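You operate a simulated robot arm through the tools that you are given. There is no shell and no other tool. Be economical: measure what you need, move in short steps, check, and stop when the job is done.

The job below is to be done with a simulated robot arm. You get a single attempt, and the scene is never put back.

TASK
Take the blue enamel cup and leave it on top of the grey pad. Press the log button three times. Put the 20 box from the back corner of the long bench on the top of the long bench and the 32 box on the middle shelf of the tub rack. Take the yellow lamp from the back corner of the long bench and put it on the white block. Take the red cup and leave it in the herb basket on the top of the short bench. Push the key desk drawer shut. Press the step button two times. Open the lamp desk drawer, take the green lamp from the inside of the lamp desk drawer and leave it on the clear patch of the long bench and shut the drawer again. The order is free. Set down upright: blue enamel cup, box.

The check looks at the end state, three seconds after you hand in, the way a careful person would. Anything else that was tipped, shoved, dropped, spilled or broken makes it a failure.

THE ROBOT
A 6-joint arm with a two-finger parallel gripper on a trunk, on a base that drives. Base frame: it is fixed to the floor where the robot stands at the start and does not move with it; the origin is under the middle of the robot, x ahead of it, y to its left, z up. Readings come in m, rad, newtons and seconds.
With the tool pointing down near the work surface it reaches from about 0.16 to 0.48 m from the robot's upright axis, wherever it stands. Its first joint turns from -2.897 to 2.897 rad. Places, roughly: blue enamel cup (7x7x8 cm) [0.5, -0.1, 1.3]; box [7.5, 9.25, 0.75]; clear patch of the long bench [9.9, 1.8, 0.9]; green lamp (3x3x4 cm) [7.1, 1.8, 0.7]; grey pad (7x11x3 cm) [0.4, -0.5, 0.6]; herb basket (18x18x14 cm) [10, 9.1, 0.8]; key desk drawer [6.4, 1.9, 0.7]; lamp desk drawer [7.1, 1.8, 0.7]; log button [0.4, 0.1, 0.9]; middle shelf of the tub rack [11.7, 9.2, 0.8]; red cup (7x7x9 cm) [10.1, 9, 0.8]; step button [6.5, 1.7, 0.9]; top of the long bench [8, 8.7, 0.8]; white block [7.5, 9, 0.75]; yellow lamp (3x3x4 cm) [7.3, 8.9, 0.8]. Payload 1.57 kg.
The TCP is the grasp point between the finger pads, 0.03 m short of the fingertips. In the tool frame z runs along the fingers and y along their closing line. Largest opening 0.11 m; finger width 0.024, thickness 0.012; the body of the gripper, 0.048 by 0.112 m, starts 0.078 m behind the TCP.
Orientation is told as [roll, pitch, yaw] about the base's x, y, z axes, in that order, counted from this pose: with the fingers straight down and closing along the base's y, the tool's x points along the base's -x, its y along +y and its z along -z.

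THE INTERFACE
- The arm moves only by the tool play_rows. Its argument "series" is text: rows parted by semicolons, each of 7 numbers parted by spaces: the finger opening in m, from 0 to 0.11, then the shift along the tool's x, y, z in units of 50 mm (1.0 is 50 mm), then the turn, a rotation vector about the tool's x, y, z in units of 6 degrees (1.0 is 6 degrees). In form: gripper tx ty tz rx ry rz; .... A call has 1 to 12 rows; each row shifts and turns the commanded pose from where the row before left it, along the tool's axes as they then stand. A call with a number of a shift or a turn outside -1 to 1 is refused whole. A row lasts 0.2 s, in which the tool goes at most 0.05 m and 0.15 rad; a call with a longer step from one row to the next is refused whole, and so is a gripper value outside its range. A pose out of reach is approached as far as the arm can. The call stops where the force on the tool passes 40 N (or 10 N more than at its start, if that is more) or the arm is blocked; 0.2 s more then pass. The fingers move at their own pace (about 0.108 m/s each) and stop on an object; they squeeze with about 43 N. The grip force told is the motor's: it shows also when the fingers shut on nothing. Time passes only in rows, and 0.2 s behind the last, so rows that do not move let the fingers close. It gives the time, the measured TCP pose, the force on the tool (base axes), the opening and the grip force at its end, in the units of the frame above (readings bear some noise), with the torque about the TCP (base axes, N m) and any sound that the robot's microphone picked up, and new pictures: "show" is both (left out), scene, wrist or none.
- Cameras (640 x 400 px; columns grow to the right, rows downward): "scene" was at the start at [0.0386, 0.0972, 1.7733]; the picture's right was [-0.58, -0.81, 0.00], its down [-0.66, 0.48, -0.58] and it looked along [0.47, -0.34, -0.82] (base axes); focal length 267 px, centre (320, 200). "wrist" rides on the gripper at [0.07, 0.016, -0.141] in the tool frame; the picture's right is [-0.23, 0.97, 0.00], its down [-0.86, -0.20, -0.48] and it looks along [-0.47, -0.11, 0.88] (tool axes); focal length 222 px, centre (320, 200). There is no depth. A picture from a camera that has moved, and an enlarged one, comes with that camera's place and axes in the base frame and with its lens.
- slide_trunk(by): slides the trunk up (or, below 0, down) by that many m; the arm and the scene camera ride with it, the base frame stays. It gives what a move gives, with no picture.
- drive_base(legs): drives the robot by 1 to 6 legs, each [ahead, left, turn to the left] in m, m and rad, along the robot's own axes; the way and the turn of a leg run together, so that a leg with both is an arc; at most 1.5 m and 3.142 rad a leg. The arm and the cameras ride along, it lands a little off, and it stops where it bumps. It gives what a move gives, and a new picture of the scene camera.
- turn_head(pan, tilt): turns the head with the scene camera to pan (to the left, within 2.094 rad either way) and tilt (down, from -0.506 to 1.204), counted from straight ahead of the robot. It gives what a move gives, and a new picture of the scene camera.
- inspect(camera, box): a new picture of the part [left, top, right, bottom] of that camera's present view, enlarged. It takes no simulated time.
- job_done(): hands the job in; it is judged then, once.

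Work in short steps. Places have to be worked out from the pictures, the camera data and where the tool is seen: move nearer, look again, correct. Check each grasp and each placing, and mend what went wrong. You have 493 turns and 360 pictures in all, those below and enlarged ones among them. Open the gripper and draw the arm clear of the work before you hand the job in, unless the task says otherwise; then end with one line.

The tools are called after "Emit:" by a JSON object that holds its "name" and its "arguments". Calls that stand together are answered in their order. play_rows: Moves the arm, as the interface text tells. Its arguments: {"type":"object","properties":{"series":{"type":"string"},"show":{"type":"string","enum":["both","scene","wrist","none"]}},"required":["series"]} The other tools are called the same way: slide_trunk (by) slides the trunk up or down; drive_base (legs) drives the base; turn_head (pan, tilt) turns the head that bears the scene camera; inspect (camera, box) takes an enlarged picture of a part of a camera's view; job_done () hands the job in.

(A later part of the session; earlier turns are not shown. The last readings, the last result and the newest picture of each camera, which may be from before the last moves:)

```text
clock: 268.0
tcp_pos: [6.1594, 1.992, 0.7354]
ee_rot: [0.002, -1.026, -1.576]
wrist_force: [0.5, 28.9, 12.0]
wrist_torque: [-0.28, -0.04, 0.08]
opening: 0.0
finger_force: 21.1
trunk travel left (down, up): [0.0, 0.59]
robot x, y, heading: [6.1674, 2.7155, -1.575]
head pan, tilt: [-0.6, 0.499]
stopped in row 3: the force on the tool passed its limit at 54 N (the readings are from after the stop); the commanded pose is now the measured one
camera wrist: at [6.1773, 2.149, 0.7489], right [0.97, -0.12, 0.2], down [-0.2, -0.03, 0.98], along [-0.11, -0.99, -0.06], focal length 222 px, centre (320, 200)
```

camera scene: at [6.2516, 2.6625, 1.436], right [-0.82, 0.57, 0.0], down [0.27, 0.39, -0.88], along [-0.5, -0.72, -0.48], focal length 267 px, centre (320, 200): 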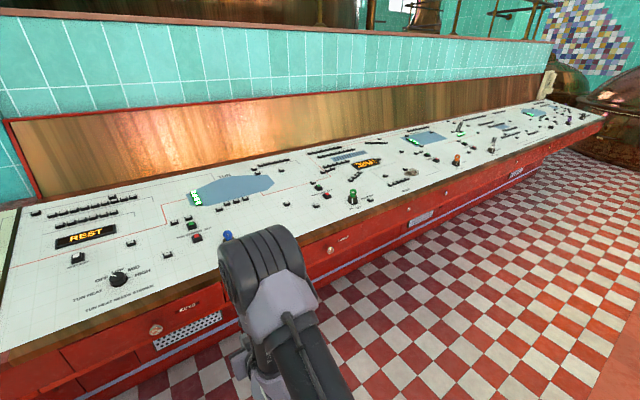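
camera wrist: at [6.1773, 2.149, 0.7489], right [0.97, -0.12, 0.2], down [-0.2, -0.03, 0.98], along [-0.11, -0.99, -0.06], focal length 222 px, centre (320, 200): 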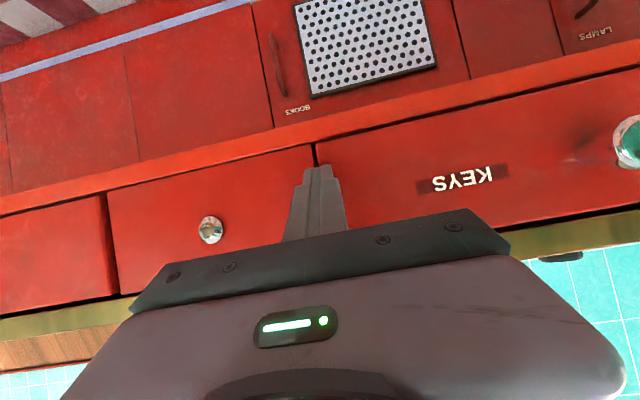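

The stop 3.6 cm earlier at KEYS was probably the knob itself. Verify by probing the KEYS face away from the knob at x≈6.45.

Emit:
{"name": "play_rows", "arguments": {"series": "0 0.5 0 -0.86 0 0 0;0 0.5 0 -0.86 0 0 0;0 0 0 0 0 0 0", "show": "none"}}

Emit:
{"name": "drive_base", "arguments": {"legs": [[0, 0.29, 0.004]]}}

Emit:
{"name": "play_rows", "arguments": {"series": "0 -0.3 0 0.52 0 0 0;0 -0.2 0 0.35 0 0 0;0 -0.1 0 0.17 0 0 0;0 -0.1 0 0.17 0 0 0;0 -0.1 0 0.17 0 0 0;0 -0.1 0 0.17 0 0 0;0 -0.1 0 0.17 0 0 0;0 -0.1 0 0.17 0 0 0;0 -0.1 0 0.17 0 0 0;0 -0.1 0 0.17 0 0 0;0 0 0 0 0 0 0", "show": "wrist"}}

```text
clock: 268.8
tcp_pos: [6.1616, 2.0906, 0.7352]
ee_rot: [0.002, -1.026, -1.575]
wrist_force: [0.3, -0.5, 0.1]
wrist_torque: [0.02, 0.0, -0.01]
opening: 0.0
finger_force: 21.6
trunk travel left (down, up): [0.0, 0.59]
robot x, y, heading: [6.1648, 2.7216, -1.573]
head pan, tilt: [-0.6, 0.499]
```

```text
clock: 270.8
tcp_pos: [6.452, 2.0892, 0.7349]
ee_rot: [0.0, -1.026, -1.575]
wrist_force: [0.1, 0.5, 0.7]
wrist_torque: [-0.01, -0.01, -0.04]
opening: 0.0
finger_force: 20.9
trunk travel left (down, up): [0.0, 0.59]
robot x, y, heading: [6.4527, 2.7175, -1.571]
head pan, tilt: [-0.6, 0.499]
camera scene: at [6.5413, 2.6627, 1.436], right [-0.82, 0.57, 0.0], down [0.27, 0.39, -0.88], along [-0.5, -0.72, -0.48], focal length 267 px, centre (320, 200)
```

scene: 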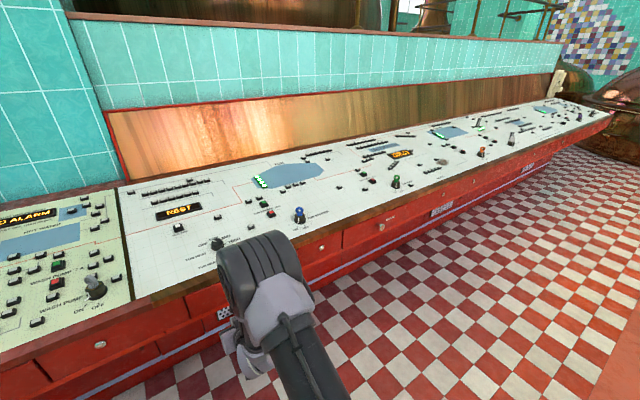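

```text
clock: 272.6
tcp_pos: [6.4519, 1.9919, 0.7315]
ee_rot: [0.003, -1.019, -1.58]
wrist_force: [0.2, 28.7, 13.2]
wrist_torque: [-0.27, -0.04, 0.08]
opening: 0.0001
finger_force: 21.1
trunk travel left (down, up): [0.0, 0.59]
robot x, y, heading: [6.4524, 2.7211, -1.578]
head pan, tilt: [-0.6, 0.499]
stopped in row 8: the force on the tool passed its limit at 54 N (the readings are from after the stop); the commanded pose is now the measured one
camera wrist: at [6.4699, 2.1488, 0.7471], right [0.97, -0.12, 0.19], down [-0.2, -0.04, 0.98], along [-0.11, -0.99, -0.07], focal length 222 px, centre (320, 200)
```

wrist: 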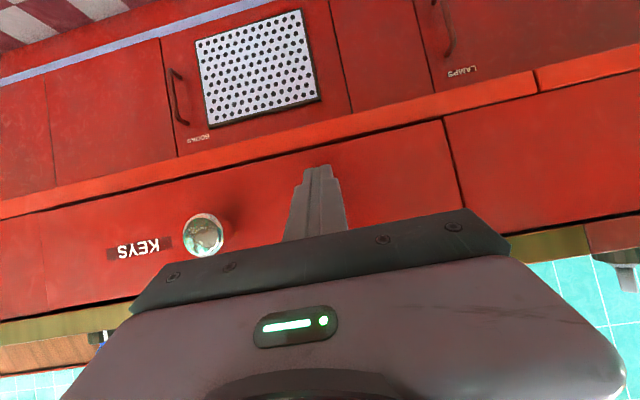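

KEYS face is at the same plane: shut. Now retract, tuck the arm, raise trunk and turn around to look toward y≈9.

Emit:
{"name": "play_rows", "arguments": {"series": "0 0.43 0 -0.745 0 0 0;0 0.43 0 -0.745 0 0 0;0 0.43 0 -0.745 0 0 0;0 0.1 0 -0.7 0 1 0;0 0.18 0 -0.68 0 1 0;0 0.26 0 -0.66 0 1 0;0 0.34 0 -0.62 0 1 0;0 0.42 0 -0.58 0 1 0;0 0.5 0 -0.54 0 1 0;0 0.55 0 -0.48 0 1 0;0 0.6 0 -0.4 0 1 0;0 0.6 0 -0.4 0 1 0", "show": "none"}}

Emit:
{"name": "slide_trunk", "arguments": {"by": 0.4}}

Emit:
{"name": "drive_base", "arguments": {"legs": [[-0.3, 0, 0], [0, 0, 1.571], [0, 0, 1.2]]}}

Emit:
{"name": "turn_head", "arguments": {"pan": 0.2, "tilt": 0.2}}

Emit:
{"name": "play_rows", "arguments": {"series": "0 0 0 0 0 0 0", "show": "scene"}}

```text
clock: 275.1
tcp_pos: [6.4537, 2.4174, 0.8515]
ee_rot: [0.001, -0.07, -1.576]
wrist_force: [0.2, -0.5, -0.6]
wrist_torque: [-0.03, 0.01, -0.03]
opening: 0.0
finger_force: 21.1
trunk travel left (down, up): [0.0, 0.59]
robot x, y, heading: [6.4535, 2.7192, -1.569]
head pan, tilt: [-0.6, 0.499]
```

```text
clock: 279.0
tcp_pos: [6.4537, 2.4173, 1.2498]
ee_rot: [0.002, -0.072, -1.575]
wrist_force: [-0.4, 0.2, 0.4]
wrist_torque: [0.0, -0.01, 0.0]
opening: 0.0
finger_force: 21.4
trunk travel left (down, up): [-0.4, 0.19]
robot x, y, heading: [6.453, 2.7219, -1.568]
head pan, tilt: [-0.6, 0.499]
```

```text
clock: 287.8
tcp_pos: [6.5638, 3.291, 1.2508]
ee_rot: [0.001, -0.072, 1.182]
wrist_force: [0.2, -0.2, 0.0]
wrist_torque: [-0.01, 0.01, 0.0]
opening: 0.0
finger_force: 21.3
trunk travel left (down, up): [-0.4, 0.19]
robot x, y, heading: [6.4508, 3.0126, 1.182]
head pan, tilt: [-0.6, 0.499]
camera scene: at [6.3906, 3.0954, 1.836], right [0.55, -0.83, 0.0], down [-0.4, -0.26, -0.88], along [0.73, 0.49, -0.48], focal length 267 px, centre (320, 200)
```

scene: 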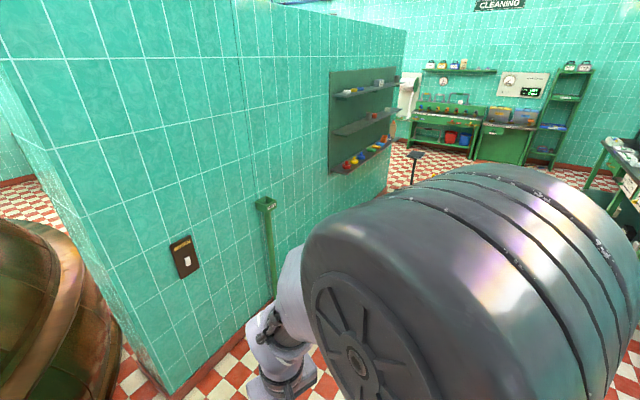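

```text
clock: 288.9
tcp_pos: [6.5654, 3.2908, 1.2503]
ee_rot: [0.002, -0.074, 1.183]
wrist_force: [-0.1, 0.0, 0.6]
wrist_torque: [0.0, -0.01, -0.02]
opening: 0.0
finger_force: 21.2
trunk travel left (down, up): [-0.4, 0.19]
robot x, y, heading: [6.4537, 3.0123, 1.189]
head pan, tilt: [0.201, 0.201]
camera scene: at [6.3318, 3.1367, 1.8637], right [0.98, -0.18, 0.0], down [-0.04, -0.2, -0.98], along [0.18, 0.96, -0.2], focal length 267 px, centre (320, 200)
```

scene: 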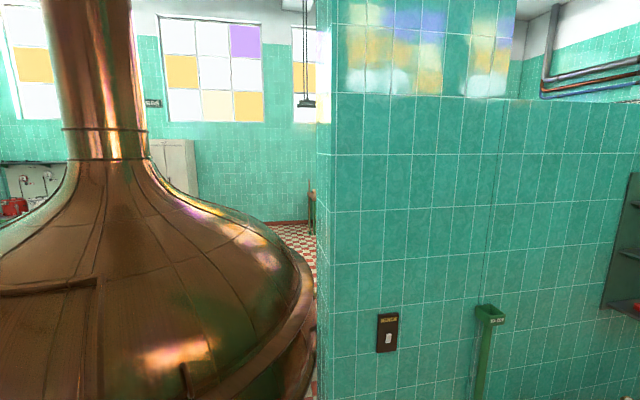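

```text
clock: 289.3
tcp_pos: [6.5638, 3.2912, 1.2504]
ee_rot: [0.003, -0.074, 1.182]
wrist_force: [0.5, -0.2, 0.3]
wrist_torque: [0.0, 0.02, 0.02]
opening: 0.0
finger_force: 21.3
trunk travel left (down, up): [-0.4, 0.19]
robot x, y, heading: [6.4504, 3.0115, 1.183]
head pan, tilt: [0.201, 0.201]
camera scene: at [6.3318, 3.1367, 1.8637], right [0.98, -0.18, 0.0], down [-0.04, -0.2, -0.98], along [0.18, 0.96, -0.2], focal length 267 px, centre (320, 200)
```

scene: 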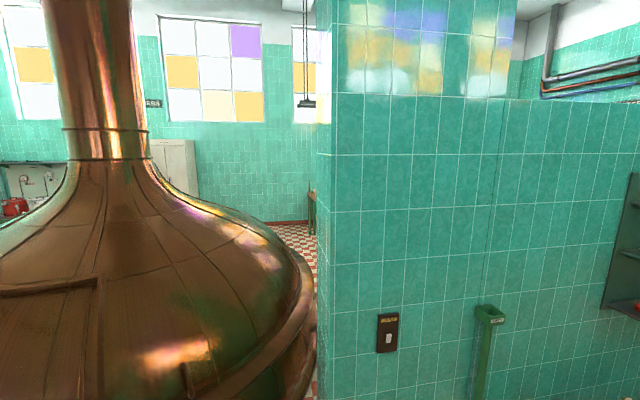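

A wall spans x 6.6–9.9 at y≈4.3. I drive along the aisle to x≈10.6 and look left there for the way to y≈9.

Emit:
{"name": "drive_base", "arguments": {"legs": [[0, 0, -1.183], [1.4, -0.12, 0], [1.4, 0, 0], [1.4, 0, 0]]}}

Emit:
{"name": "turn_head", "arguments": {"pan": 1.5, "tilt": 0.25}}

Emit:
{"name": "play_rows", "arguments": {"series": "0 0 0 0 0 0 0;0 0 0 0 0 0 0", "show": "scene"}}

```text
clock: 312.4
tcp_pos: [10.9428, 3.1077, 1.2497]
ee_rot: [0.003, -0.074, 0.083]
wrist_force: [-0.6, 0.4, 0.4]
wrist_torque: [-0.02, 0.02, -0.02]
opening: 0.0003
finger_force: 21.4
trunk travel left (down, up): [-0.4, 0.19]
robot x, y, heading: [10.6401, 3.0833, 0.089]
head pan, tilt: [0.201, 0.201]
camera scene: at [10.6998, 3.2451, 1.8637], right [0.28, -0.96, 0.0], down [-0.19, -0.06, -0.98], along [0.94, 0.28, -0.2], focal length 267 px, centre (320, 200)
```

scene: 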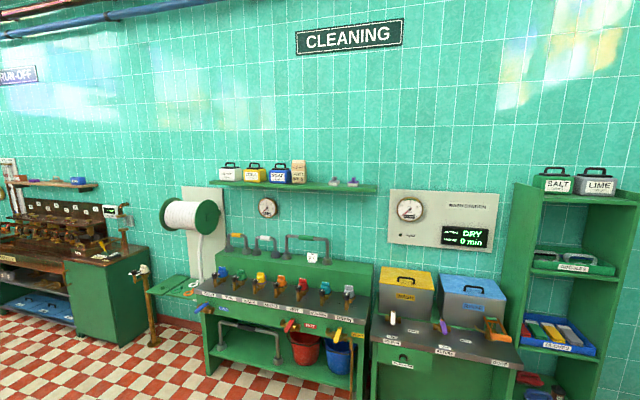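

```text
clock: 313.8
tcp_pos: [10.943, 3.1076, 1.2501]
ee_rot: [0.0, -0.075, 0.082]
wrist_force: [-0.5, -0.4, -0.4]
wrist_torque: [-0.04, 0.01, 0.02]
opening: 0.0
finger_force: 21.4
trunk travel left (down, up): [-0.4, 0.19]
robot x, y, heading: [10.6434, 3.0833, 0.085]
head pan, tilt: [1.499, 0.25]
camera scene: at [10.6089, 3.312, 1.8592], right [1.0, 0.01, 0.0], down [0.0, -0.25, -0.97], along [-0.01, 0.97, -0.25], focal length 267 px, centre (320, 200)
```

scene: 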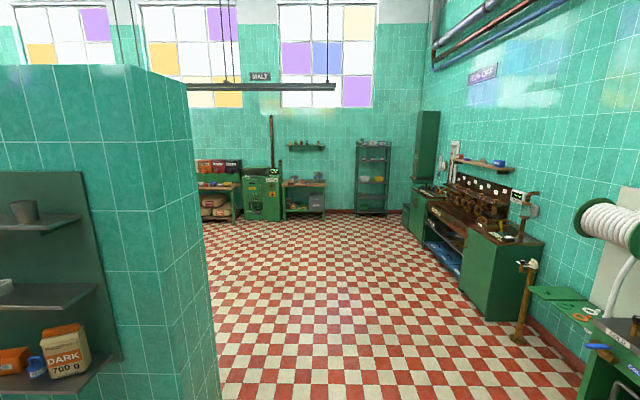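

```text
clock: 314.4
tcp_pos: [10.9424, 3.1092, 1.25]
ee_rot: [0.001, -0.073, 0.083]
wrist_force: [-1.0, 0.0, -0.1]
wrist_torque: [0.01, 0.03, 0.02]
opening: 0.0
finger_force: 21.3
trunk travel left (down, up): [-0.4, 0.19]
robot x, y, heading: [10.6423, 3.0822, 0.092]
head pan, tilt: [1.499, 0.25]
camera scene: at [10.6088, 3.312, 1.8592], right [1.0, 0.01, 0.0], down [0.0, -0.25, -0.97], along [-0.01, 0.97, -0.25], focal length 267 px, centre (320, 200)
```

scene: 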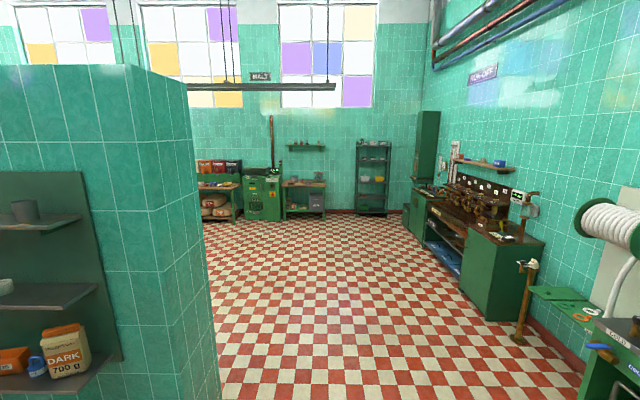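

Clear way to the far benches. Turn to face +y and drive there.

Emit:
{"name": "drive_base", "arguments": {"legs": [[0, 0, 1.48], [1.45, 0, 0], [1.45, 0, 0], [1.3, 0, 0]]}}

Emit:
{"name": "turn_head", "arguments": {"pan": 0.3, "tilt": 0.4}}

Emit:
{"name": "play_rows", "arguments": {"series": "0 0 0 0 0 0 0;0 0 0 0 0 0 0", "show": "scene"}}

```text
clock: 321.6
tcp_pos: [10.6093, 3.9284, 1.2482]
ee_rot: [0.0, -0.067, 1.606]
wrist_force: [-0.5, 2.0, -0.8]
wrist_torque: [-0.15, -0.01, 0.0]
opening: 0.0
finger_force: 21.1
trunk travel left (down, up): [-0.4, 0.19]
robot x, y, heading: [10.622, 3.6191, 1.611]
head pan, tilt: [1.499, 0.25]
stopped in leg 2: the robot was blocked; the commanded pose is now the measured one
camera scene: at [10.3901, 3.6092, 1.8592], right [0.03, 1.0, -0.01], down [0.25, -0.01, -0.97], along [-0.97, 0.03, -0.25], focal length 267 px, centre (320, 200)
```

scene: 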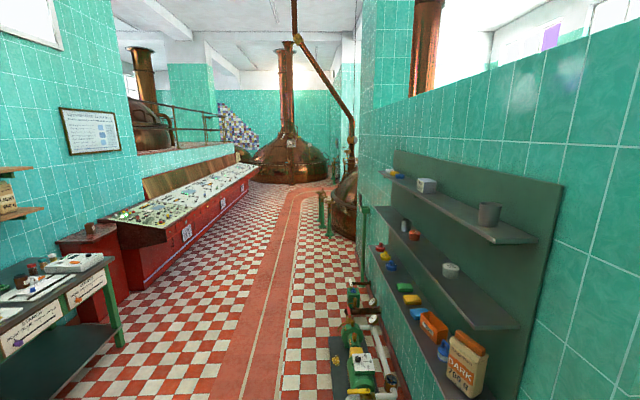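

```text
clock: 323.0
tcp_pos: [10.6102, 3.9198, 1.2497]
ee_rot: [0.002, -0.074, 1.605]
wrist_force: [0.2, -0.3, 0.5]
wrist_torque: [0.0, 0.03, -0.02]
opening: 0.0002
finger_force: 21.2
trunk travel left (down, up): [-0.4, 0.19]
robot x, y, heading: [10.622, 3.6197, 1.606]
head pan, tilt: [0.3, 0.4]
camera scene: at [10.4529, 3.6815, 1.8452], right [0.94, 0.33, 0.0], down [0.13, -0.37, -0.92], along [-0.31, 0.87, -0.39], focal length 267 px, centre (320, 200)
```

scene: 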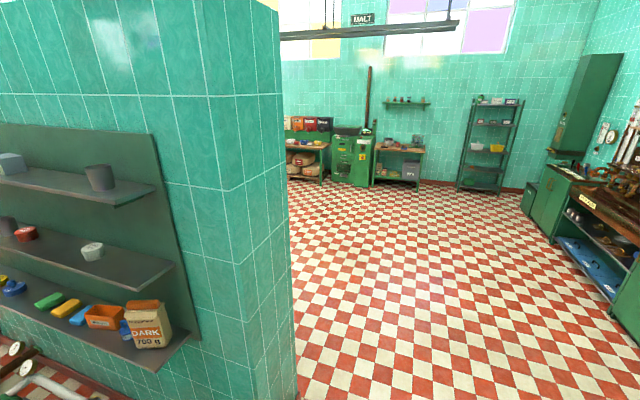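

```text
clock: 323.6
tcp_pos: [10.6102, 3.9193, 1.2505]
ee_rot: [0.003, -0.072, 1.606]
wrist_force: [-0.2, -0.3, -1.3]
wrist_torque: [-0.03, -0.02, 0.0]
opening: 0.0
finger_force: 21.3
trunk travel left (down, up): [-0.4, 0.19]
robot x, y, heading: [10.6199, 3.6205, 1.615]
head pan, tilt: [0.3, 0.4]
camera scene: at [10.453, 3.681, 1.8452], right [0.94, 0.33, 0.0], down [0.13, -0.37, -0.92], along [-0.31, 0.87, -0.39], focal length 267 px, centre (320, 200)
```

scene: 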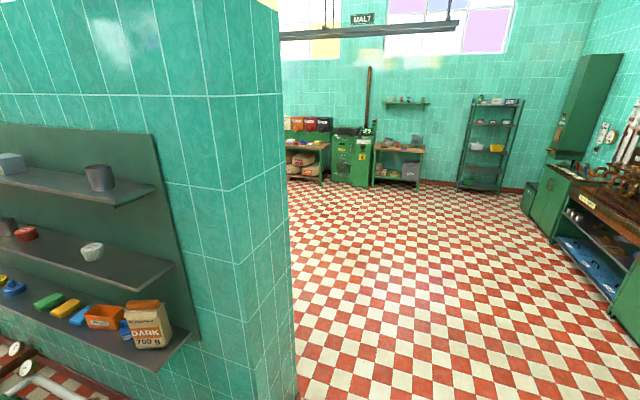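

Blocked by something low ahead. Look down.

Emit:
{"name": "turn_head", "arguments": {"pan": 0.1, "tilt": 1.1}}

Emit:
{"name": "play_rows", "arguments": {"series": "0 0 0 0 0 0 0;0 0 0 0 0 0 0", "show": "both"}}

```text
clock: 324.6
tcp_pos: [10.6111, 3.9198, 1.2507]
ee_rot: [0.003, -0.074, 1.607]
wrist_force: [-0.6, -0.1, -0.1]
wrist_torque: [0.03, -0.01, -0.02]
opening: 0.0
finger_force: 21.4
trunk travel left (down, up): [-0.4, 0.19]
robot x, y, heading: [10.6204, 3.6208, 1.609]
head pan, tilt: [0.099, 1.1]
camera scene: at [10.4751, 3.6563, 1.7884], right [0.99, 0.14, 0.0], down [0.12, -0.88, -0.45], along [-0.06, 0.45, -0.89], focal length 267 px, centre (320, 200)
```

scene: 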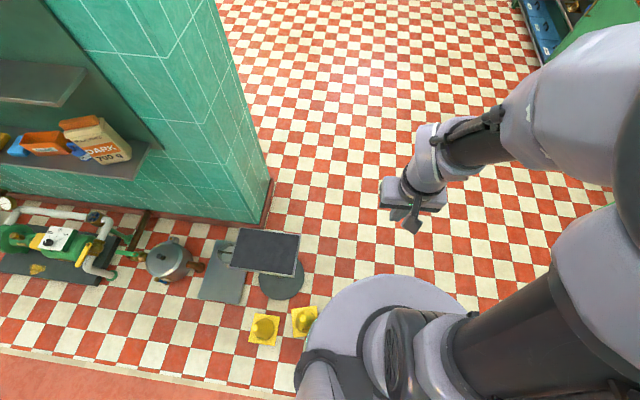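

```text
clock: 325.2
tcp_pos: [10.6104, 3.9205, 1.2507]
ee_rot: [0.003, -0.075, 1.606]
wrist_force: [-0.5, 0.3, 0.1]
wrist_torque: [-0.01, 0.01, 0.0]
opening: 0.0
finger_force: 21.5
trunk travel left (down, up): [-0.4, 0.19]
robot x, y, heading: [10.6236, 3.6201, 1.608]
head pan, tilt: [0.099, 1.1]
camera scene: at [10.4751, 3.6563, 1.7883], right [0.99, 0.14, 0.0], down [0.12, -0.88, -0.45], along [-0.06, 0.45, -0.89], focal length 267 px, centre (320, 200)
camera wrist: at [10.5982, 3.8392, 1.3859], right [-0.98, 0.19, 0.02], down [0.17, 0.82, 0.54], along [0.09, 0.53, -0.84], focal length 222 px, centre (320, 200)
```

scene: 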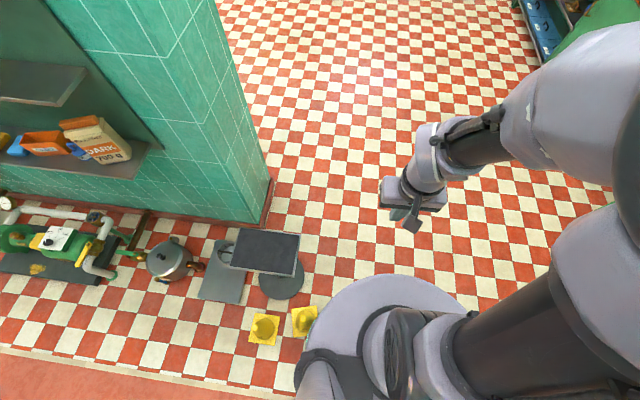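
wrist: 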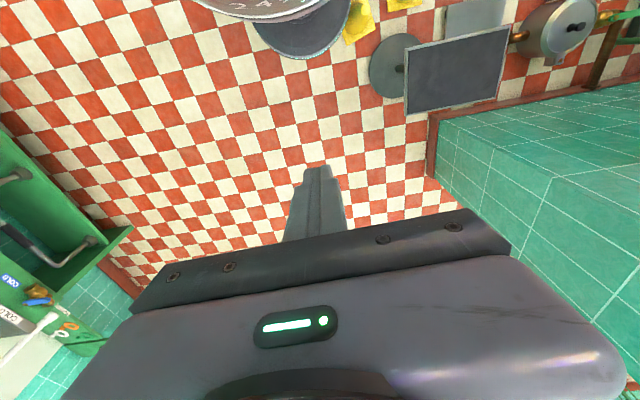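

The base has met a small yellow floor cone. Inspect whether it's been moved/tilted.

Emit:
{"name": "inspect", "arguments": {"camera": "scene", "box": [220, 260, 380, 360]}}

```text
4.00 times, centred on (300, 310) of scene
camera zoom: at [10.4751, 3.6563, 1.7883], right [0.99, 0.14, 0.0], down [0.12, -0.88, -0.45], along [-0.06, 0.45, -0.89], focal length 1067 px, centre (400, -240)
```

zoom: 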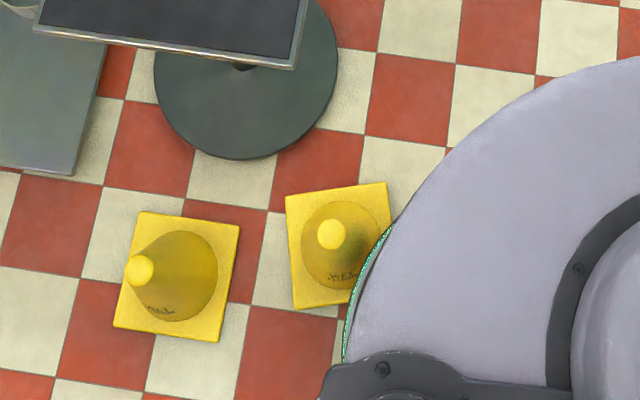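

Both cones stand; I move directly away (right and slightly back), then forward at x≈11.1.

Emit:
{"name": "drive_base", "arguments": {"legs": [[-0.05, -0.2, 0], [0, -0.25, -0.035], [1.45, 0, 0], [1.45, 0, 0]]}}

Emit:
{"name": "turn_head", "arguments": {"pan": 0.4, "tilt": 0.4}}

Emit:
{"name": "play_rows", "arguments": {"series": "0 0 0 0 0 0 0;0 0 0 0 0 0 0", "show": "scene"}}

```text
clock: 341.9
tcp_pos: [11.1347, 6.7792, 1.249]
ee_rot: [0.002, -0.072, 1.537]
wrist_force: [-0.8, -0.3, -0.1]
wrist_torque: [0.03, 0.03, -0.02]
opening: 0.0003
finger_force: 21.8
trunk travel left (down, up): [-0.4, 0.19]
robot x, y, heading: [11.1259, 6.4817, 1.539]
head pan, tilt: [0.099, 1.1]
camera scene: at [10.9819, 6.5257, 1.7883], right [1.0, 0.07, 0.0], down [0.06, -0.89, -0.45], along [-0.03, 0.45, -0.89], focal length 267 px, centre (320, 200)
```

scene: 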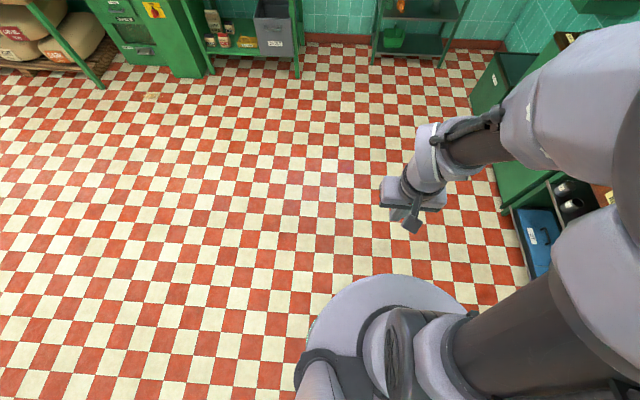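

```text
clock: 343.0
tcp_pos: [11.1354, 6.7788, 1.2489]
ee_rot: [0.002, -0.074, 1.535]
wrist_force: [-0.4, -0.8, -0.3]
wrist_torque: [0.01, -0.02, 0.0]
opening: 0.0001
finger_force: 21.1
trunk travel left (down, up): [-0.4, 0.19]
robot x, y, heading: [11.1293, 6.4789, 1.54]
head pan, tilt: [0.4, 0.4]
camera scene: at [10.9529, 6.5489, 1.8451], right [0.93, 0.36, 0.0], down [0.14, -0.36, -0.92], along [-0.33, 0.86, -0.39], focal length 267 px, centre (320, 200)
```

scene: 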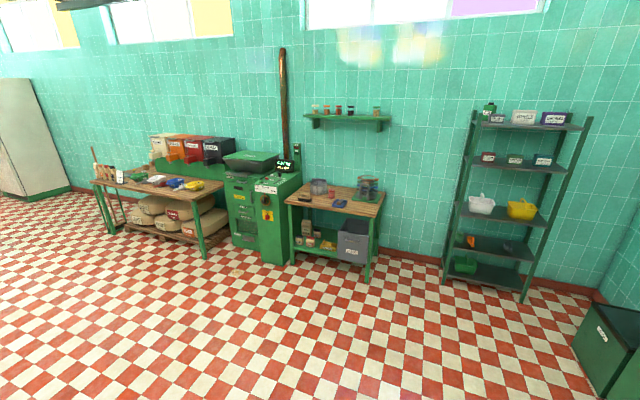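

```text
clock: 343.6
tcp_pos: [11.1361, 6.7791, 1.2501]
ee_rot: [0.001, -0.073, 1.537]
wrist_force: [0.4, -0.1, -0.4]
wrist_torque: [0.01, -0.02, 0.02]
opening: 0.0002
finger_force: 21.2
trunk travel left (down, up): [-0.4, 0.19]
robot x, y, heading: [11.1299, 6.4784, 1.544]
head pan, tilt: [0.4, 0.4]
camera scene: at [10.9529, 6.5489, 1.8452], right [0.93, 0.36, 0.0], down [0.14, -0.36, -0.92], along [-0.33, 0.86, -0.39], focal length 267 px, centre (320, 200)
```

scene: 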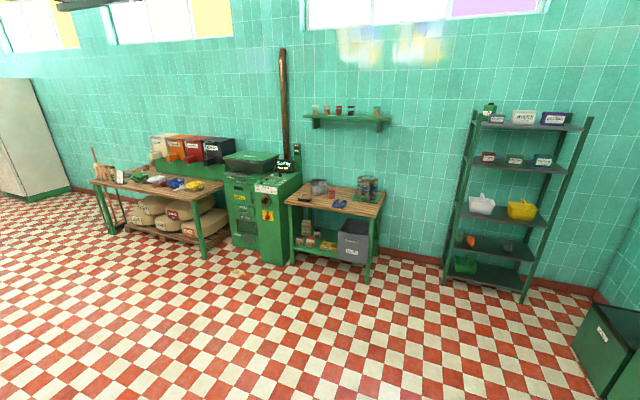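

I can see the long bench (left), short bench, and the tub rack. Zoom on each.

Emit:
{"name": "inspect", "arguments": {"camera": "scene", "box": [80, 130, 272, 250]}}

Emit:
{"name": "inspect", "arguments": {"camera": "scene", "box": [270, 150, 430, 250]}}

Emit:
{"name": "inspect", "arguments": {"camera": "scene", "box": [420, 90, 612, 210]}}

Emit:
{"name": "inspect", "arguments": {"camera": "scene", "box": [420, 180, 612, 300]}}

```text
3.33 times, centred on (176, 190) of scene
camera zoom: at [10.9529, 6.5489, 1.8452], right [0.93, 0.36, 0.0], down [0.14, -0.36, -0.92], along [-0.33, 0.86, -0.39], focal length 890 px, centre (800, 233)
```

zoom: 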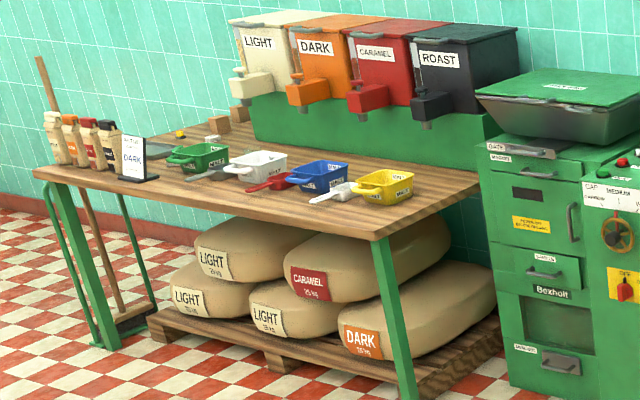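

```text
4.00 times, centred on (350, 200) of scene
camera zoom: at [10.9529, 6.5489, 1.8452], right [0.93, 0.36, 0.0], down [0.14, -0.36, -0.92], along [-0.33, 0.86, -0.39], focal length 1067 px, centre (200, 200)
```

zoom: 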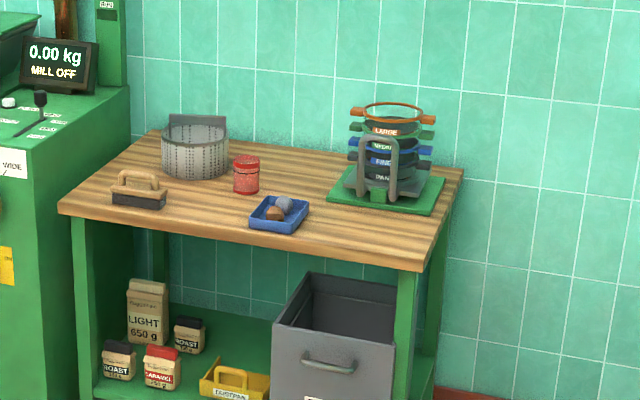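

```text
3.33 times, centred on (516, 150) of scene
camera zoom: at [10.9529, 6.5489, 1.8452], right [0.93, 0.36, 0.0], down [0.14, -0.36, -0.92], along [-0.33, 0.86, -0.39], focal length 890 px, centre (-333, 367)
```

zoom: 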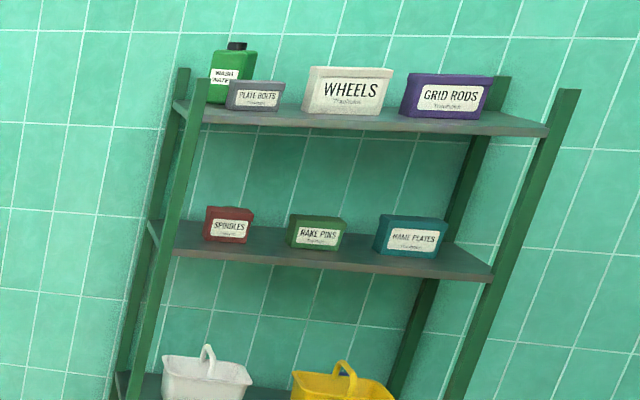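

```text
3.33 times, centred on (516, 240) of scene
camera zoom: at [10.9529, 6.5489, 1.8452], right [0.93, 0.36, 0.0], down [0.14, -0.36, -0.92], along [-0.33, 0.86, -0.39], focal length 890 px, centre (-333, 67)
```

zoom: 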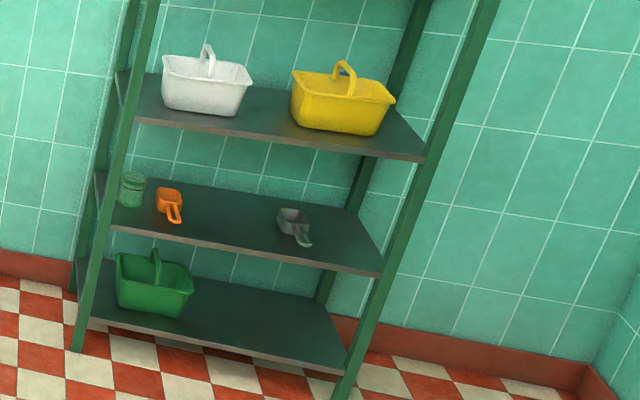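

Herb basket (perforated) and red cup are on the short bench: cup ≈(10.14,9.0), basket ≈(10.0,9.05), bench top ≈0.77, front y≈8.75. Drive up in front.

Emit:
{"name": "drive_base", "arguments": {"legs": [[0, 0, 0.03], [1.0, 0.5, 0], [0.75, 0.49, 0]]}}

Emit:
{"name": "turn_head", "arguments": {"pan": 0.1, "tilt": 0.75}}

Emit:
{"name": "play_rows", "arguments": {"series": "0.1 0 0 0 0 0 0;0.1 0 0 0 0 0 0", "show": "both"}}

```text
clock: 354.0
tcp_pos: [10.1575, 8.5429, 1.251]
ee_rot: [0.003, -0.074, 1.549]
wrist_force: [0.1, -0.3, -0.1]
wrist_torque: [0.01, -0.03, -0.03]
opening: 0.0
finger_force: 21.6
trunk travel left (down, up): [-0.4, 0.19]
robot x, y, heading: [10.1568, 8.2412, 1.551]
head pan, tilt: [0.4, 0.4]
camera scene: at [9.9783, 8.3102, 1.8452], right [0.93, 0.37, 0.0], down [0.15, -0.36, -0.92], along [-0.34, 0.85, -0.39], focal length 267 px, centre (320, 200)
```

scene: 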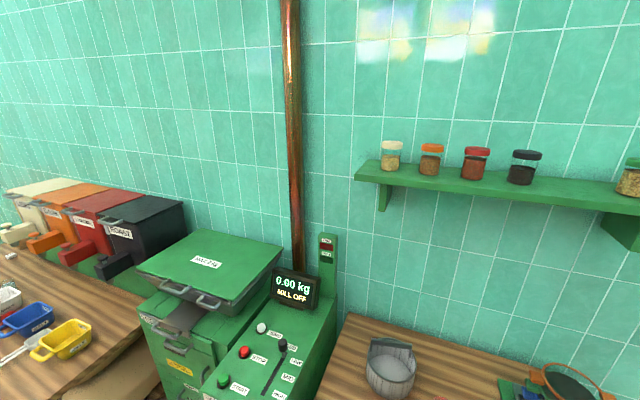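

```text
clock: 354.8
tcp_pos: [10.1574, 8.5421, 1.2499]
ee_rot: [0.001, -0.072, 1.549]
wrist_force: [0.1, 0.3, 0.3]
wrist_torque: [-0.01, 0.0, 0.0]
opening: 0.0001
finger_force: 21.0
trunk travel left (down, up): [-0.4, 0.19]
robot x, y, heading: [10.1573, 8.2398, 1.55]
head pan, tilt: [0.099, 0.75]
camera scene: at [10.0063, 8.3064, 1.8142], right [1.0, 0.08, 0.0], down [0.06, -0.68, -0.73], along [-0.06, 0.73, -0.68], focal length 267 px, centre (320, 200)
```

scene: 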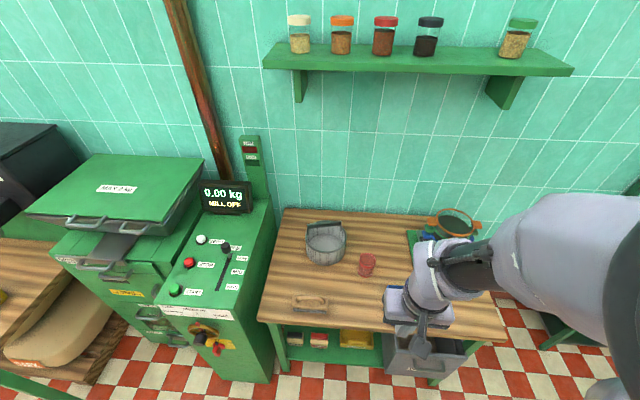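

```text
clock: 355.4
tcp_pos: [10.1598, 8.5426, 1.2498]
ee_rot: [0.001, -0.074, 1.55]
wrist_force: [0.1, 0.2, 0.6]
wrist_torque: [0.03, 0.01, 0.03]
opening: 0.1
finger_force: 0.1
trunk travel left (down, up): [-0.4, 0.19]
robot x, y, heading: [10.156, 8.2419, 1.553]
head pan, tilt: [0.099, 0.75]
camera scene: at [10.0063, 8.3065, 1.8141], right [1.0, 0.08, 0.0], down [0.06, -0.68, -0.73], along [-0.06, 0.73, -0.68], focal length 267 px, centre (320, 200)
camera wrist: at [10.1412, 8.4625, 1.3859], right [-0.97, 0.25, 0.02], down [0.22, 0.81, 0.54], along [0.12, 0.53, -0.84], focal length 222 px, centre (320, 200)
```

scene: 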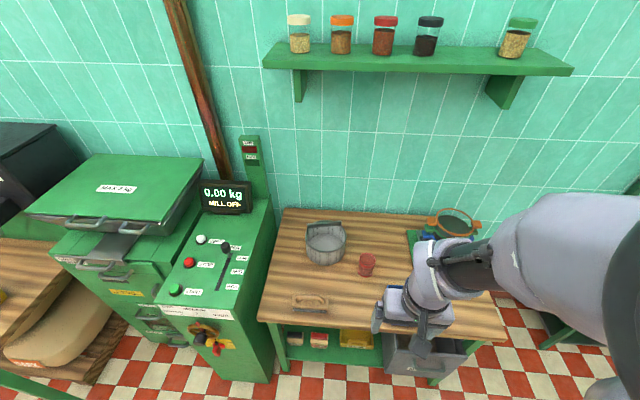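
wrist: 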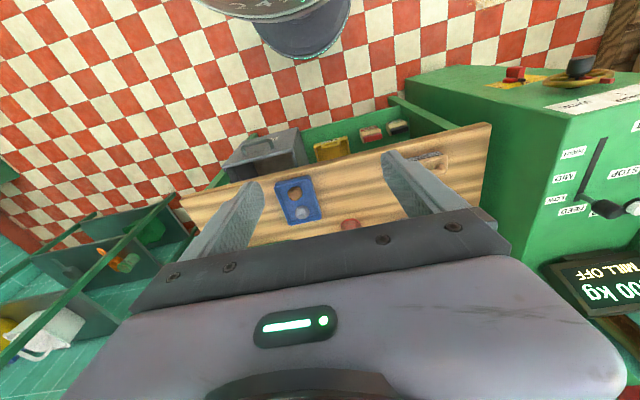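

Bench top triangulates to z=0.77; cup ≈(10.153,8.99), basket centre ≈(9.97,9.04). Set 12° tilt and extend the arm, then lower the trunk for a closer look.

Emit:
{"name": "play_rows", "arguments": {"series": "0.09 0 0 0 0 -0.7 0;0.09 0 0 0 0 -0.6 0;0.09 -0.95 0 0.2 0 0 0;0.09 -0.95 0 0.2 0 0 0;0.09 -0.95 0 0.2 0 0 0;0.09 -0.95 0 0.2 0 0 0;0.09 -0.95 0 0.2 0 0 0;0.09 0 0 0 0 0 0", "show": "none"}}

Emit:
{"name": "slide_trunk", "arguments": {"by": -0.2}}

Emit:
{"name": "drive_base", "arguments": {"legs": [[0.12, 0.0, 0.018]]}}

Emit:
{"name": "inspect", "arguments": {"camera": "wrist", "box": [0, 0, 640, 400]}}

```text
clock: 357.2
tcp_pos: [10.1628, 8.8098, 1.2618]
ee_rot: [0.002, -0.209, 1.549]
wrist_force: [-0.1, 0.5, 0.0]
wrist_torque: [0.01, 0.02, -0.02]
opening: 0.0897
finger_force: 0.0
out of reach, approached as far as the arm can: row 1, 2
trunk travel left (down, up): [-0.4, 0.19]
robot x, y, heading: [10.1538, 8.2389, 1.553]
head pan, tilt: [0.099, 0.75]
```

```text
clock: 359.4
tcp_pos: [10.162, 8.8101, 1.0613]
ee_rot: [0.002, -0.209, 1.55]
wrist_force: [0.3, -0.1, -0.4]
wrist_torque: [-0.02, -0.03, -0.02]
opening: 0.0899
finger_force: 0.0
trunk travel left (down, up): [-0.2, 0.39]
robot x, y, heading: [10.1573, 8.243, 1.548]
head pan, tilt: [0.099, 0.75]
```

```text
clock: 360.6
tcp_pos: [10.1523, 8.9323, 1.0601]
ee_rot: [0.002, -0.208, 1.571]
wrist_force: [-0.2, 0.3, -1.6]
wrist_torque: [0.0, 0.03, -0.03]
opening: 0.09
finger_force: 0.1
trunk travel left (down, up): [-0.2, 0.39]
robot x, y, heading: [10.1556, 8.3626, 1.569]
head pan, tilt: [0.099, 0.75]
camera scene: at [10.006, 8.426, 1.614], right [0.99, 0.1, 0.0], down [0.07, -0.68, -0.73], along [-0.07, 0.73, -0.68], focal length 267 px, centre (320, 200)
```

scene: 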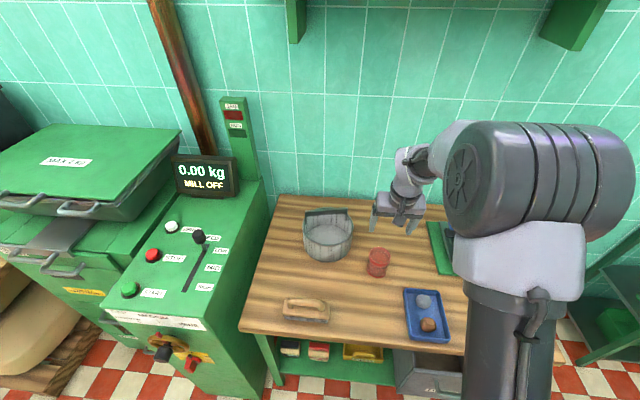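

```text
1.00 times, centred on (320, 200) of wrist (not enlarged: the box is as wide or as high as the picture)
camera zoom: at [10.1368, 8.8344, 1.184], right [-0.97, 0.22, 0.05], down [0.2, 0.74, 0.64], along [0.11, 0.64, -0.76], focal length 222 px, centre (320, 200)
```

zoom: 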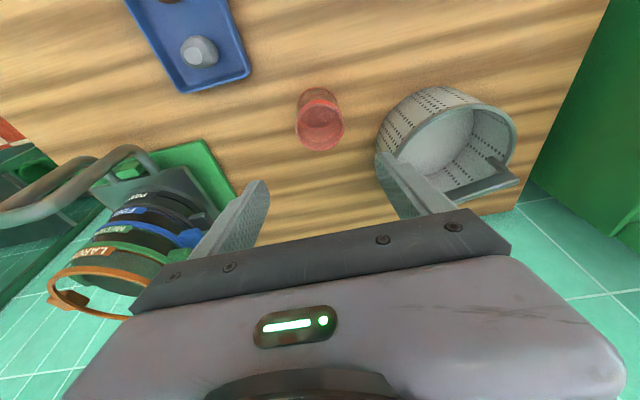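

Cup at (10.152,8.972), basket centre (9.98,9.015). Descend toward the cup, stopping just above for a check.

Emit:
{"name": "play_rows", "arguments": {"series": "0.095 -0.45 0 0.85 0 0 0;0.095 -0.1 0 0.9 0 0 0;0.095 0.2 0 0.9 0 0 0;0.095 0 0 0 0 0 0", "show": "wrist"}}

```text
clock: 361.6
tcp_pos: [10.1542, 8.977, 0.9328]
ee_rot: [0.0, -0.21, 1.567]
wrist_force: [0.9, -0.5, 0.0]
wrist_torque: [-0.03, 0.03, 0.01]
opening: 0.0951
finger_force: 0.2
trunk travel left (down, up): [-0.2, 0.39]
robot x, y, heading: [10.1567, 8.3601, 1.573]
head pan, tilt: [0.099, 0.75]
camera wrist: at [10.1388, 8.8796, 1.0567], right [-0.97, 0.22, 0.05], down [0.2, 0.74, 0.65], along [0.11, 0.64, -0.76], focal length 222 px, centre (320, 200)
```

wrist: 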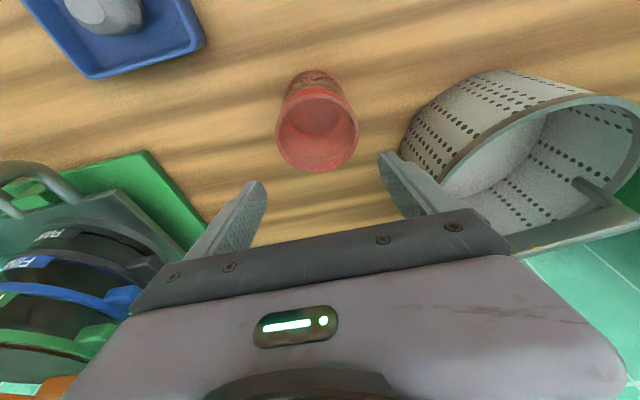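

Fine correction 1.4 cm back, and descend to grasp height.

Emit:
{"name": "play_rows", "arguments": {"series": "0.095 0.24 0.03 0.7 0 0 0;0.095 0.24 0.03 0.7 0 0 0;0.095 0.2 0.03 0.62 0 0 0;0.095 0 0 0 0 0 0", "show": "wrist"}}

```text
clock: 362.6
tcp_pos: [10.1474, 8.9661, 0.8324]
ee_rot: [0.001, -0.218, 1.57]
wrist_force: [1.9, -0.9, 40.9]
wrist_torque: [-0.22, -1.71, -0.38]
opening: 0.0949
finger_force: 0.1
trunk travel left (down, up): [-0.2, 0.39]
robot x, y, heading: [10.1528, 8.362, 1.568]
head pan, tilt: [0.099, 0.75]
camera wrist: at [10.1317, 8.8672, 0.9547], right [-0.97, 0.22, 0.05], down [0.2, 0.73, 0.65], along [0.11, 0.64, -0.76], focal length 222 px, centre (320, 200)
```

wrist: 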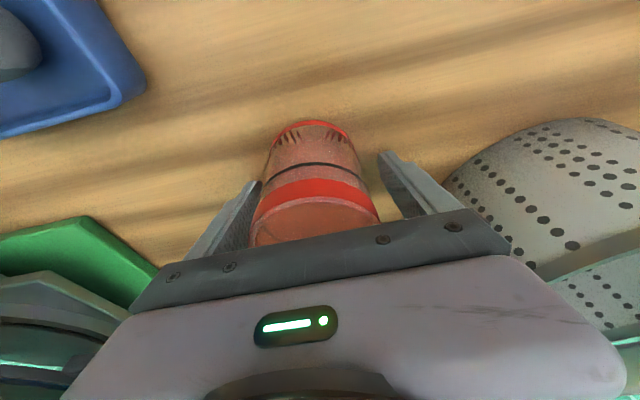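

Fingertips reached the bench (so its top is ≈0.80) and the cup sits ~1.8 cm nearer to me and 7 mm to +x. Lift 7 mm and correct.

Emit:
{"name": "play_rows", "arguments": {"series": "0.095 -0.03 0 -0.14 0 0 0;0.095 0.35 -0.12 -0.074 0 0 0;0.095 0 0 0 0 0 0", "show": "wrist"}}

```text
clock: 363.4
tcp_pos: [10.154, 8.9466, 0.8346]
ee_rot: [0.004, -0.208, 1.567]
wrist_force: [0.7, 0.2, 0.2]
wrist_torque: [-0.02, -0.03, 0.01]
opening: 0.0948
finger_force: 0.1
trunk travel left (down, up): [-0.2, 0.39]
robot x, y, heading: [10.1549, 8.3636, 1.568]
head pan, tilt: [0.099, 0.75]
camera wrist: at [10.1371, 8.8483, 0.9585], right [-0.97, 0.22, 0.05], down [0.2, 0.74, 0.64], along [0.11, 0.64, -0.76], focal length 222 px, centre (320, 200)
```

wrist: 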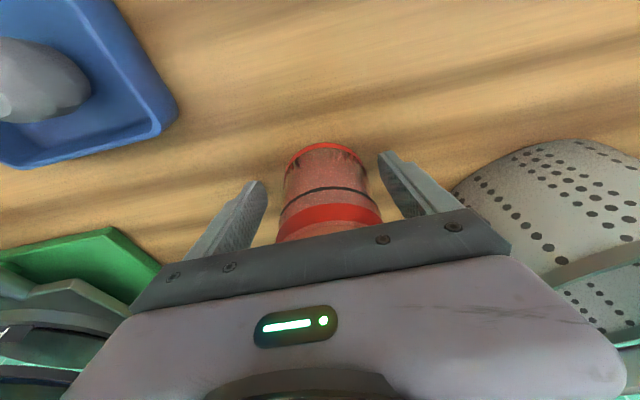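

Cup now centred between the fingertips. Close.

Emit:
{"name": "play_rows", "arguments": {"series": "0.05 0 0 0 0 0 0;0.05 0 0 0 0 0 0;0.05 0 0 0 0 0 0;0.05 0 0 0 0 0 0", "show": "none"}}

Emit:
{"name": "play_rows", "arguments": {"series": "0.05 -0.1 0 -0.49 0 0 0;0.05 -0.2 0 -0.97 0 0 0;0.05 -0.2 0 -0.97 0 0 0;0.05 -0.2 0 -0.97 0 0 0;0.05 0 0 0 0 0 0", "show": "both"}}

```text
clock: 364.4
tcp_pos: [10.152, 8.9467, 0.8353]
ee_rot: [0.001, -0.21, 1.568]
wrist_force: [0.0, 0.1, -0.4]
wrist_torque: [0.01, -0.01, 0.0]
opening: 0.0658
finger_force: 43.0
trunk travel left (down, up): [-0.2, 0.39]
robot x, y, heading: [10.1572, 8.3624, 1.57]
head pan, tilt: [0.099, 0.75]
```

```text
clock: 365.6
tcp_pos: [10.155, 8.9468, 1.0077]
ee_rot: [0.001, -0.209, 1.568]
wrist_force: [0.1, 0.7, -0.9]
wrist_torque: [-0.02, -0.03, 0.0]
opening: 0.0657
finger_force: 43.3
trunk travel left (down, up): [-0.2, 0.39]
robot x, y, heading: [10.1552, 8.3684, 1.574]
head pan, tilt: [0.099, 0.75]
camera scene: at [10.006, 8.4249, 1.614], right [0.99, 0.1, 0.0], down [0.07, -0.68, -0.73], along [-0.07, 0.73, -0.68], focal length 267 px, centre (320, 200)
camera wrist: at [10.1389, 8.8485, 1.1318], right [-0.97, 0.22, 0.05], down [0.2, 0.74, 0.64], along [0.11, 0.64, -0.76], focal length 222 px, centre (320, 200)
```

scene: 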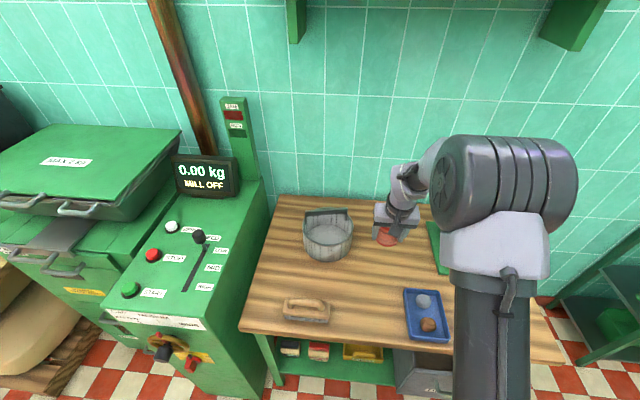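
wrist: 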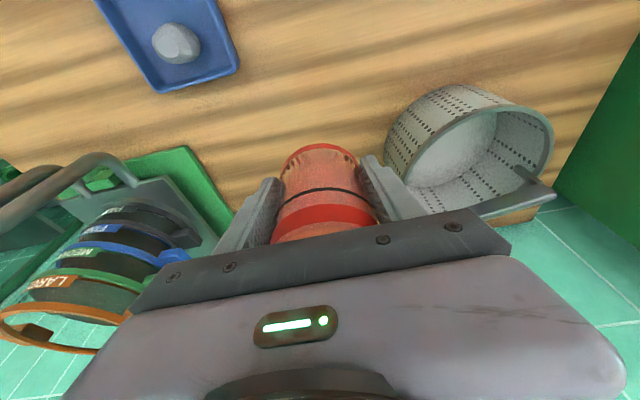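

Cup held. Basket rim (z≈0.94) centre ≈(9.99,8.99). Raise 3 cm and move laterally 16 cm, 4 cm forward over the basket.

Emit:
{"name": "play_rows", "arguments": {"series": "0.05 -0.12 0 -0.6 0 0 0;0.05 -0.2 0.82 0.04 0 0 0;0.05 -0.2 0.82 0.04 0 0 0;0.05 -0.2 0.82 0.04 0 0 0;0.05 -0.17 0.8 0.04 0 0 0;0.05 0 0 0 0 0 0", "show": "both"}}

```text
clock: 367.0
tcp_pos: [9.9911, 8.9833, 1.0409]
ee_rot: [0.003, -0.209, 1.568]
wrist_force: [-0.7, 0.0, -1.1]
wrist_torque: [0.02, 0.01, -0.01]
opening: 0.0656
finger_force: 42.4
trunk travel left (down, up): [-0.2, 0.39]
robot x, y, heading: [10.1522, 8.3659, 1.571]
head pan, tilt: [0.099, 0.75]
camera scene: at [10.0063, 8.4245, 1.6141], right [0.99, 0.1, 0.0], down [0.07, -0.68, -0.73], along [-0.07, 0.73, -0.68], focal length 267 px, centre (320, 200)
camera wrist: at [9.9753, 8.8856, 1.1652], right [-0.97, 0.22, 0.05], down [0.2, 0.74, 0.64], along [0.11, 0.64, -0.76], focal length 222 px, centre (320, 200)
```

scene: 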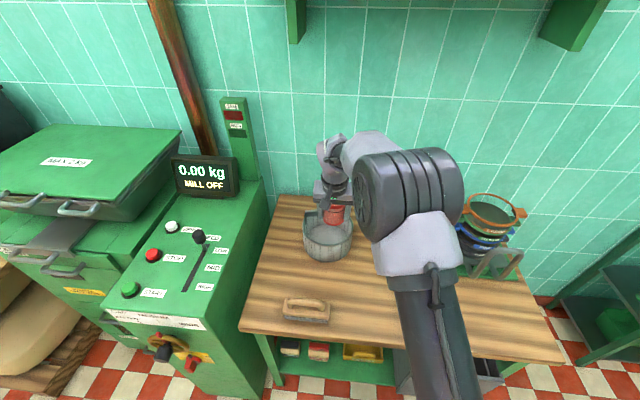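
wrist: 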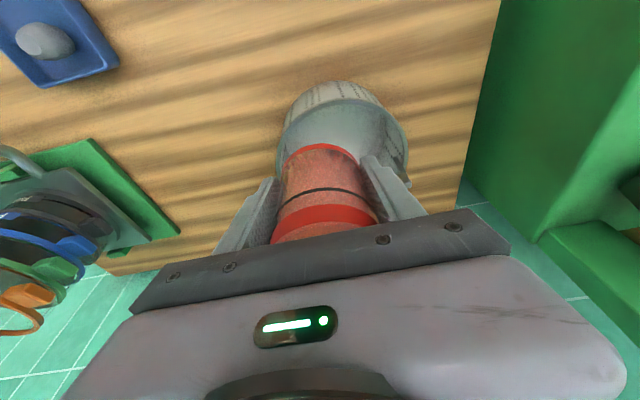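

Zoom to judge the basket rim position beneath the cup.

Emit:
{"name": "inspect", "arguments": {"camera": "wrist", "box": [220, 60, 460, 210]}}

Emit:
{"name": "inspect", "arguments": {"camera": "scene", "box": [280, 180, 400, 280]}}

```text
2.67 times, centred on (340, 135) of wrist
camera zoom: at [9.9753, 8.8856, 1.1652], right [-0.97, 0.22, 0.05], down [0.2, 0.74, 0.64], along [0.11, 0.64, -0.76], focal length 592 px, centre (267, 373)
```

zoom: 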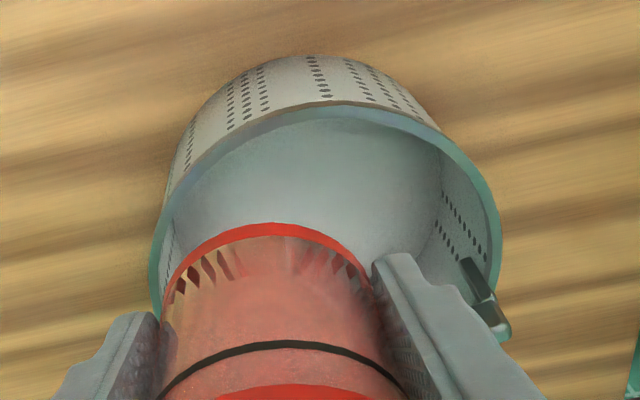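

```text
4.00 times, centred on (340, 230) of scene
camera zoom: at [10.0063, 8.4245, 1.6141], right [0.99, 0.1, 0.0], down [0.07, -0.68, -0.73], along [-0.07, 0.73, -0.68], focal length 1067 px, centre (240, 80)
```

zoom: 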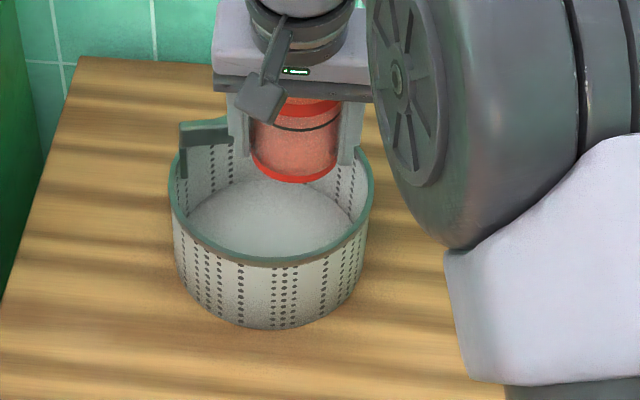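

Re-measured: rim z≈0.89, basket centre ≈(9.971,9.047), with a lug at back-left. Shift 4 cm forward, then lower into it.

Emit:
{"name": "play_rows", "arguments": {"series": "0.05 -0.72 0.12 0.16 0 0 0;0.05 0.2 0 0.97 0 0 0;0.05 0.2 0 0.97 0 0 0;0.05 0 0 0 0 0 0", "show": "both"}}

```text
clock: 368.0
tcp_pos: [9.9858, 9.0225, 0.9427]
ee_rot: [0.001, -0.21, 1.568]
wrist_force: [1.0, 0.2, -0.7]
wrist_torque: [0.01, 0.0, 0.0]
opening: 0.0655
finger_force: 42.8
trunk travel left (down, up): [-0.2, 0.39]
robot x, y, heading: [10.1554, 8.3599, 1.571]
head pan, tilt: [0.099, 0.75]
camera scene: at [10.0061, 8.4244, 1.6141], right [0.99, 0.1, 0.0], down [0.07, -0.68, -0.73], along [-0.07, 0.73, -0.68], focal length 267 px, centre (320, 200)
camera wrist: at [9.9693, 8.9249, 1.066], right [-0.97, 0.22, 0.05], down [0.2, 0.74, 0.65], along [0.11, 0.64, -0.76], focal length 222 px, centre (320, 200)
```

scene: 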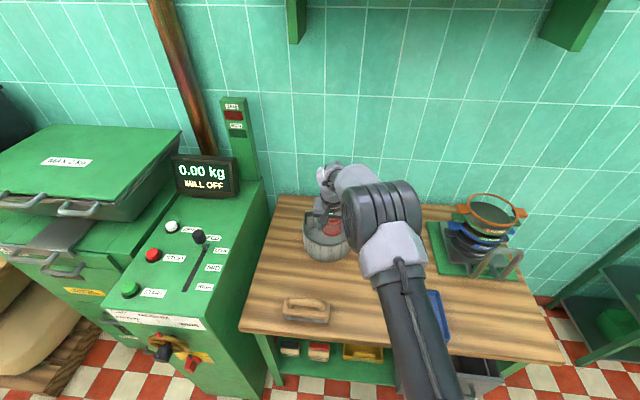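
wrist: 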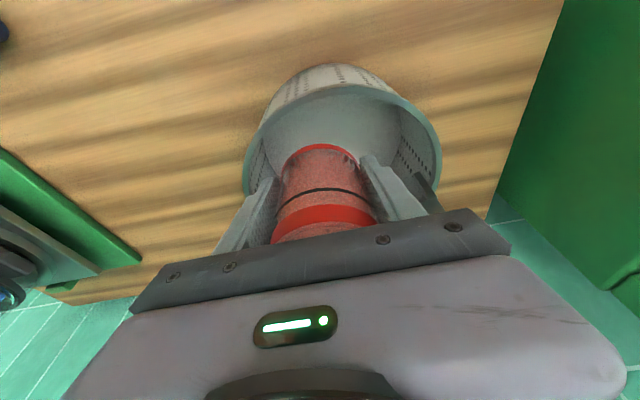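

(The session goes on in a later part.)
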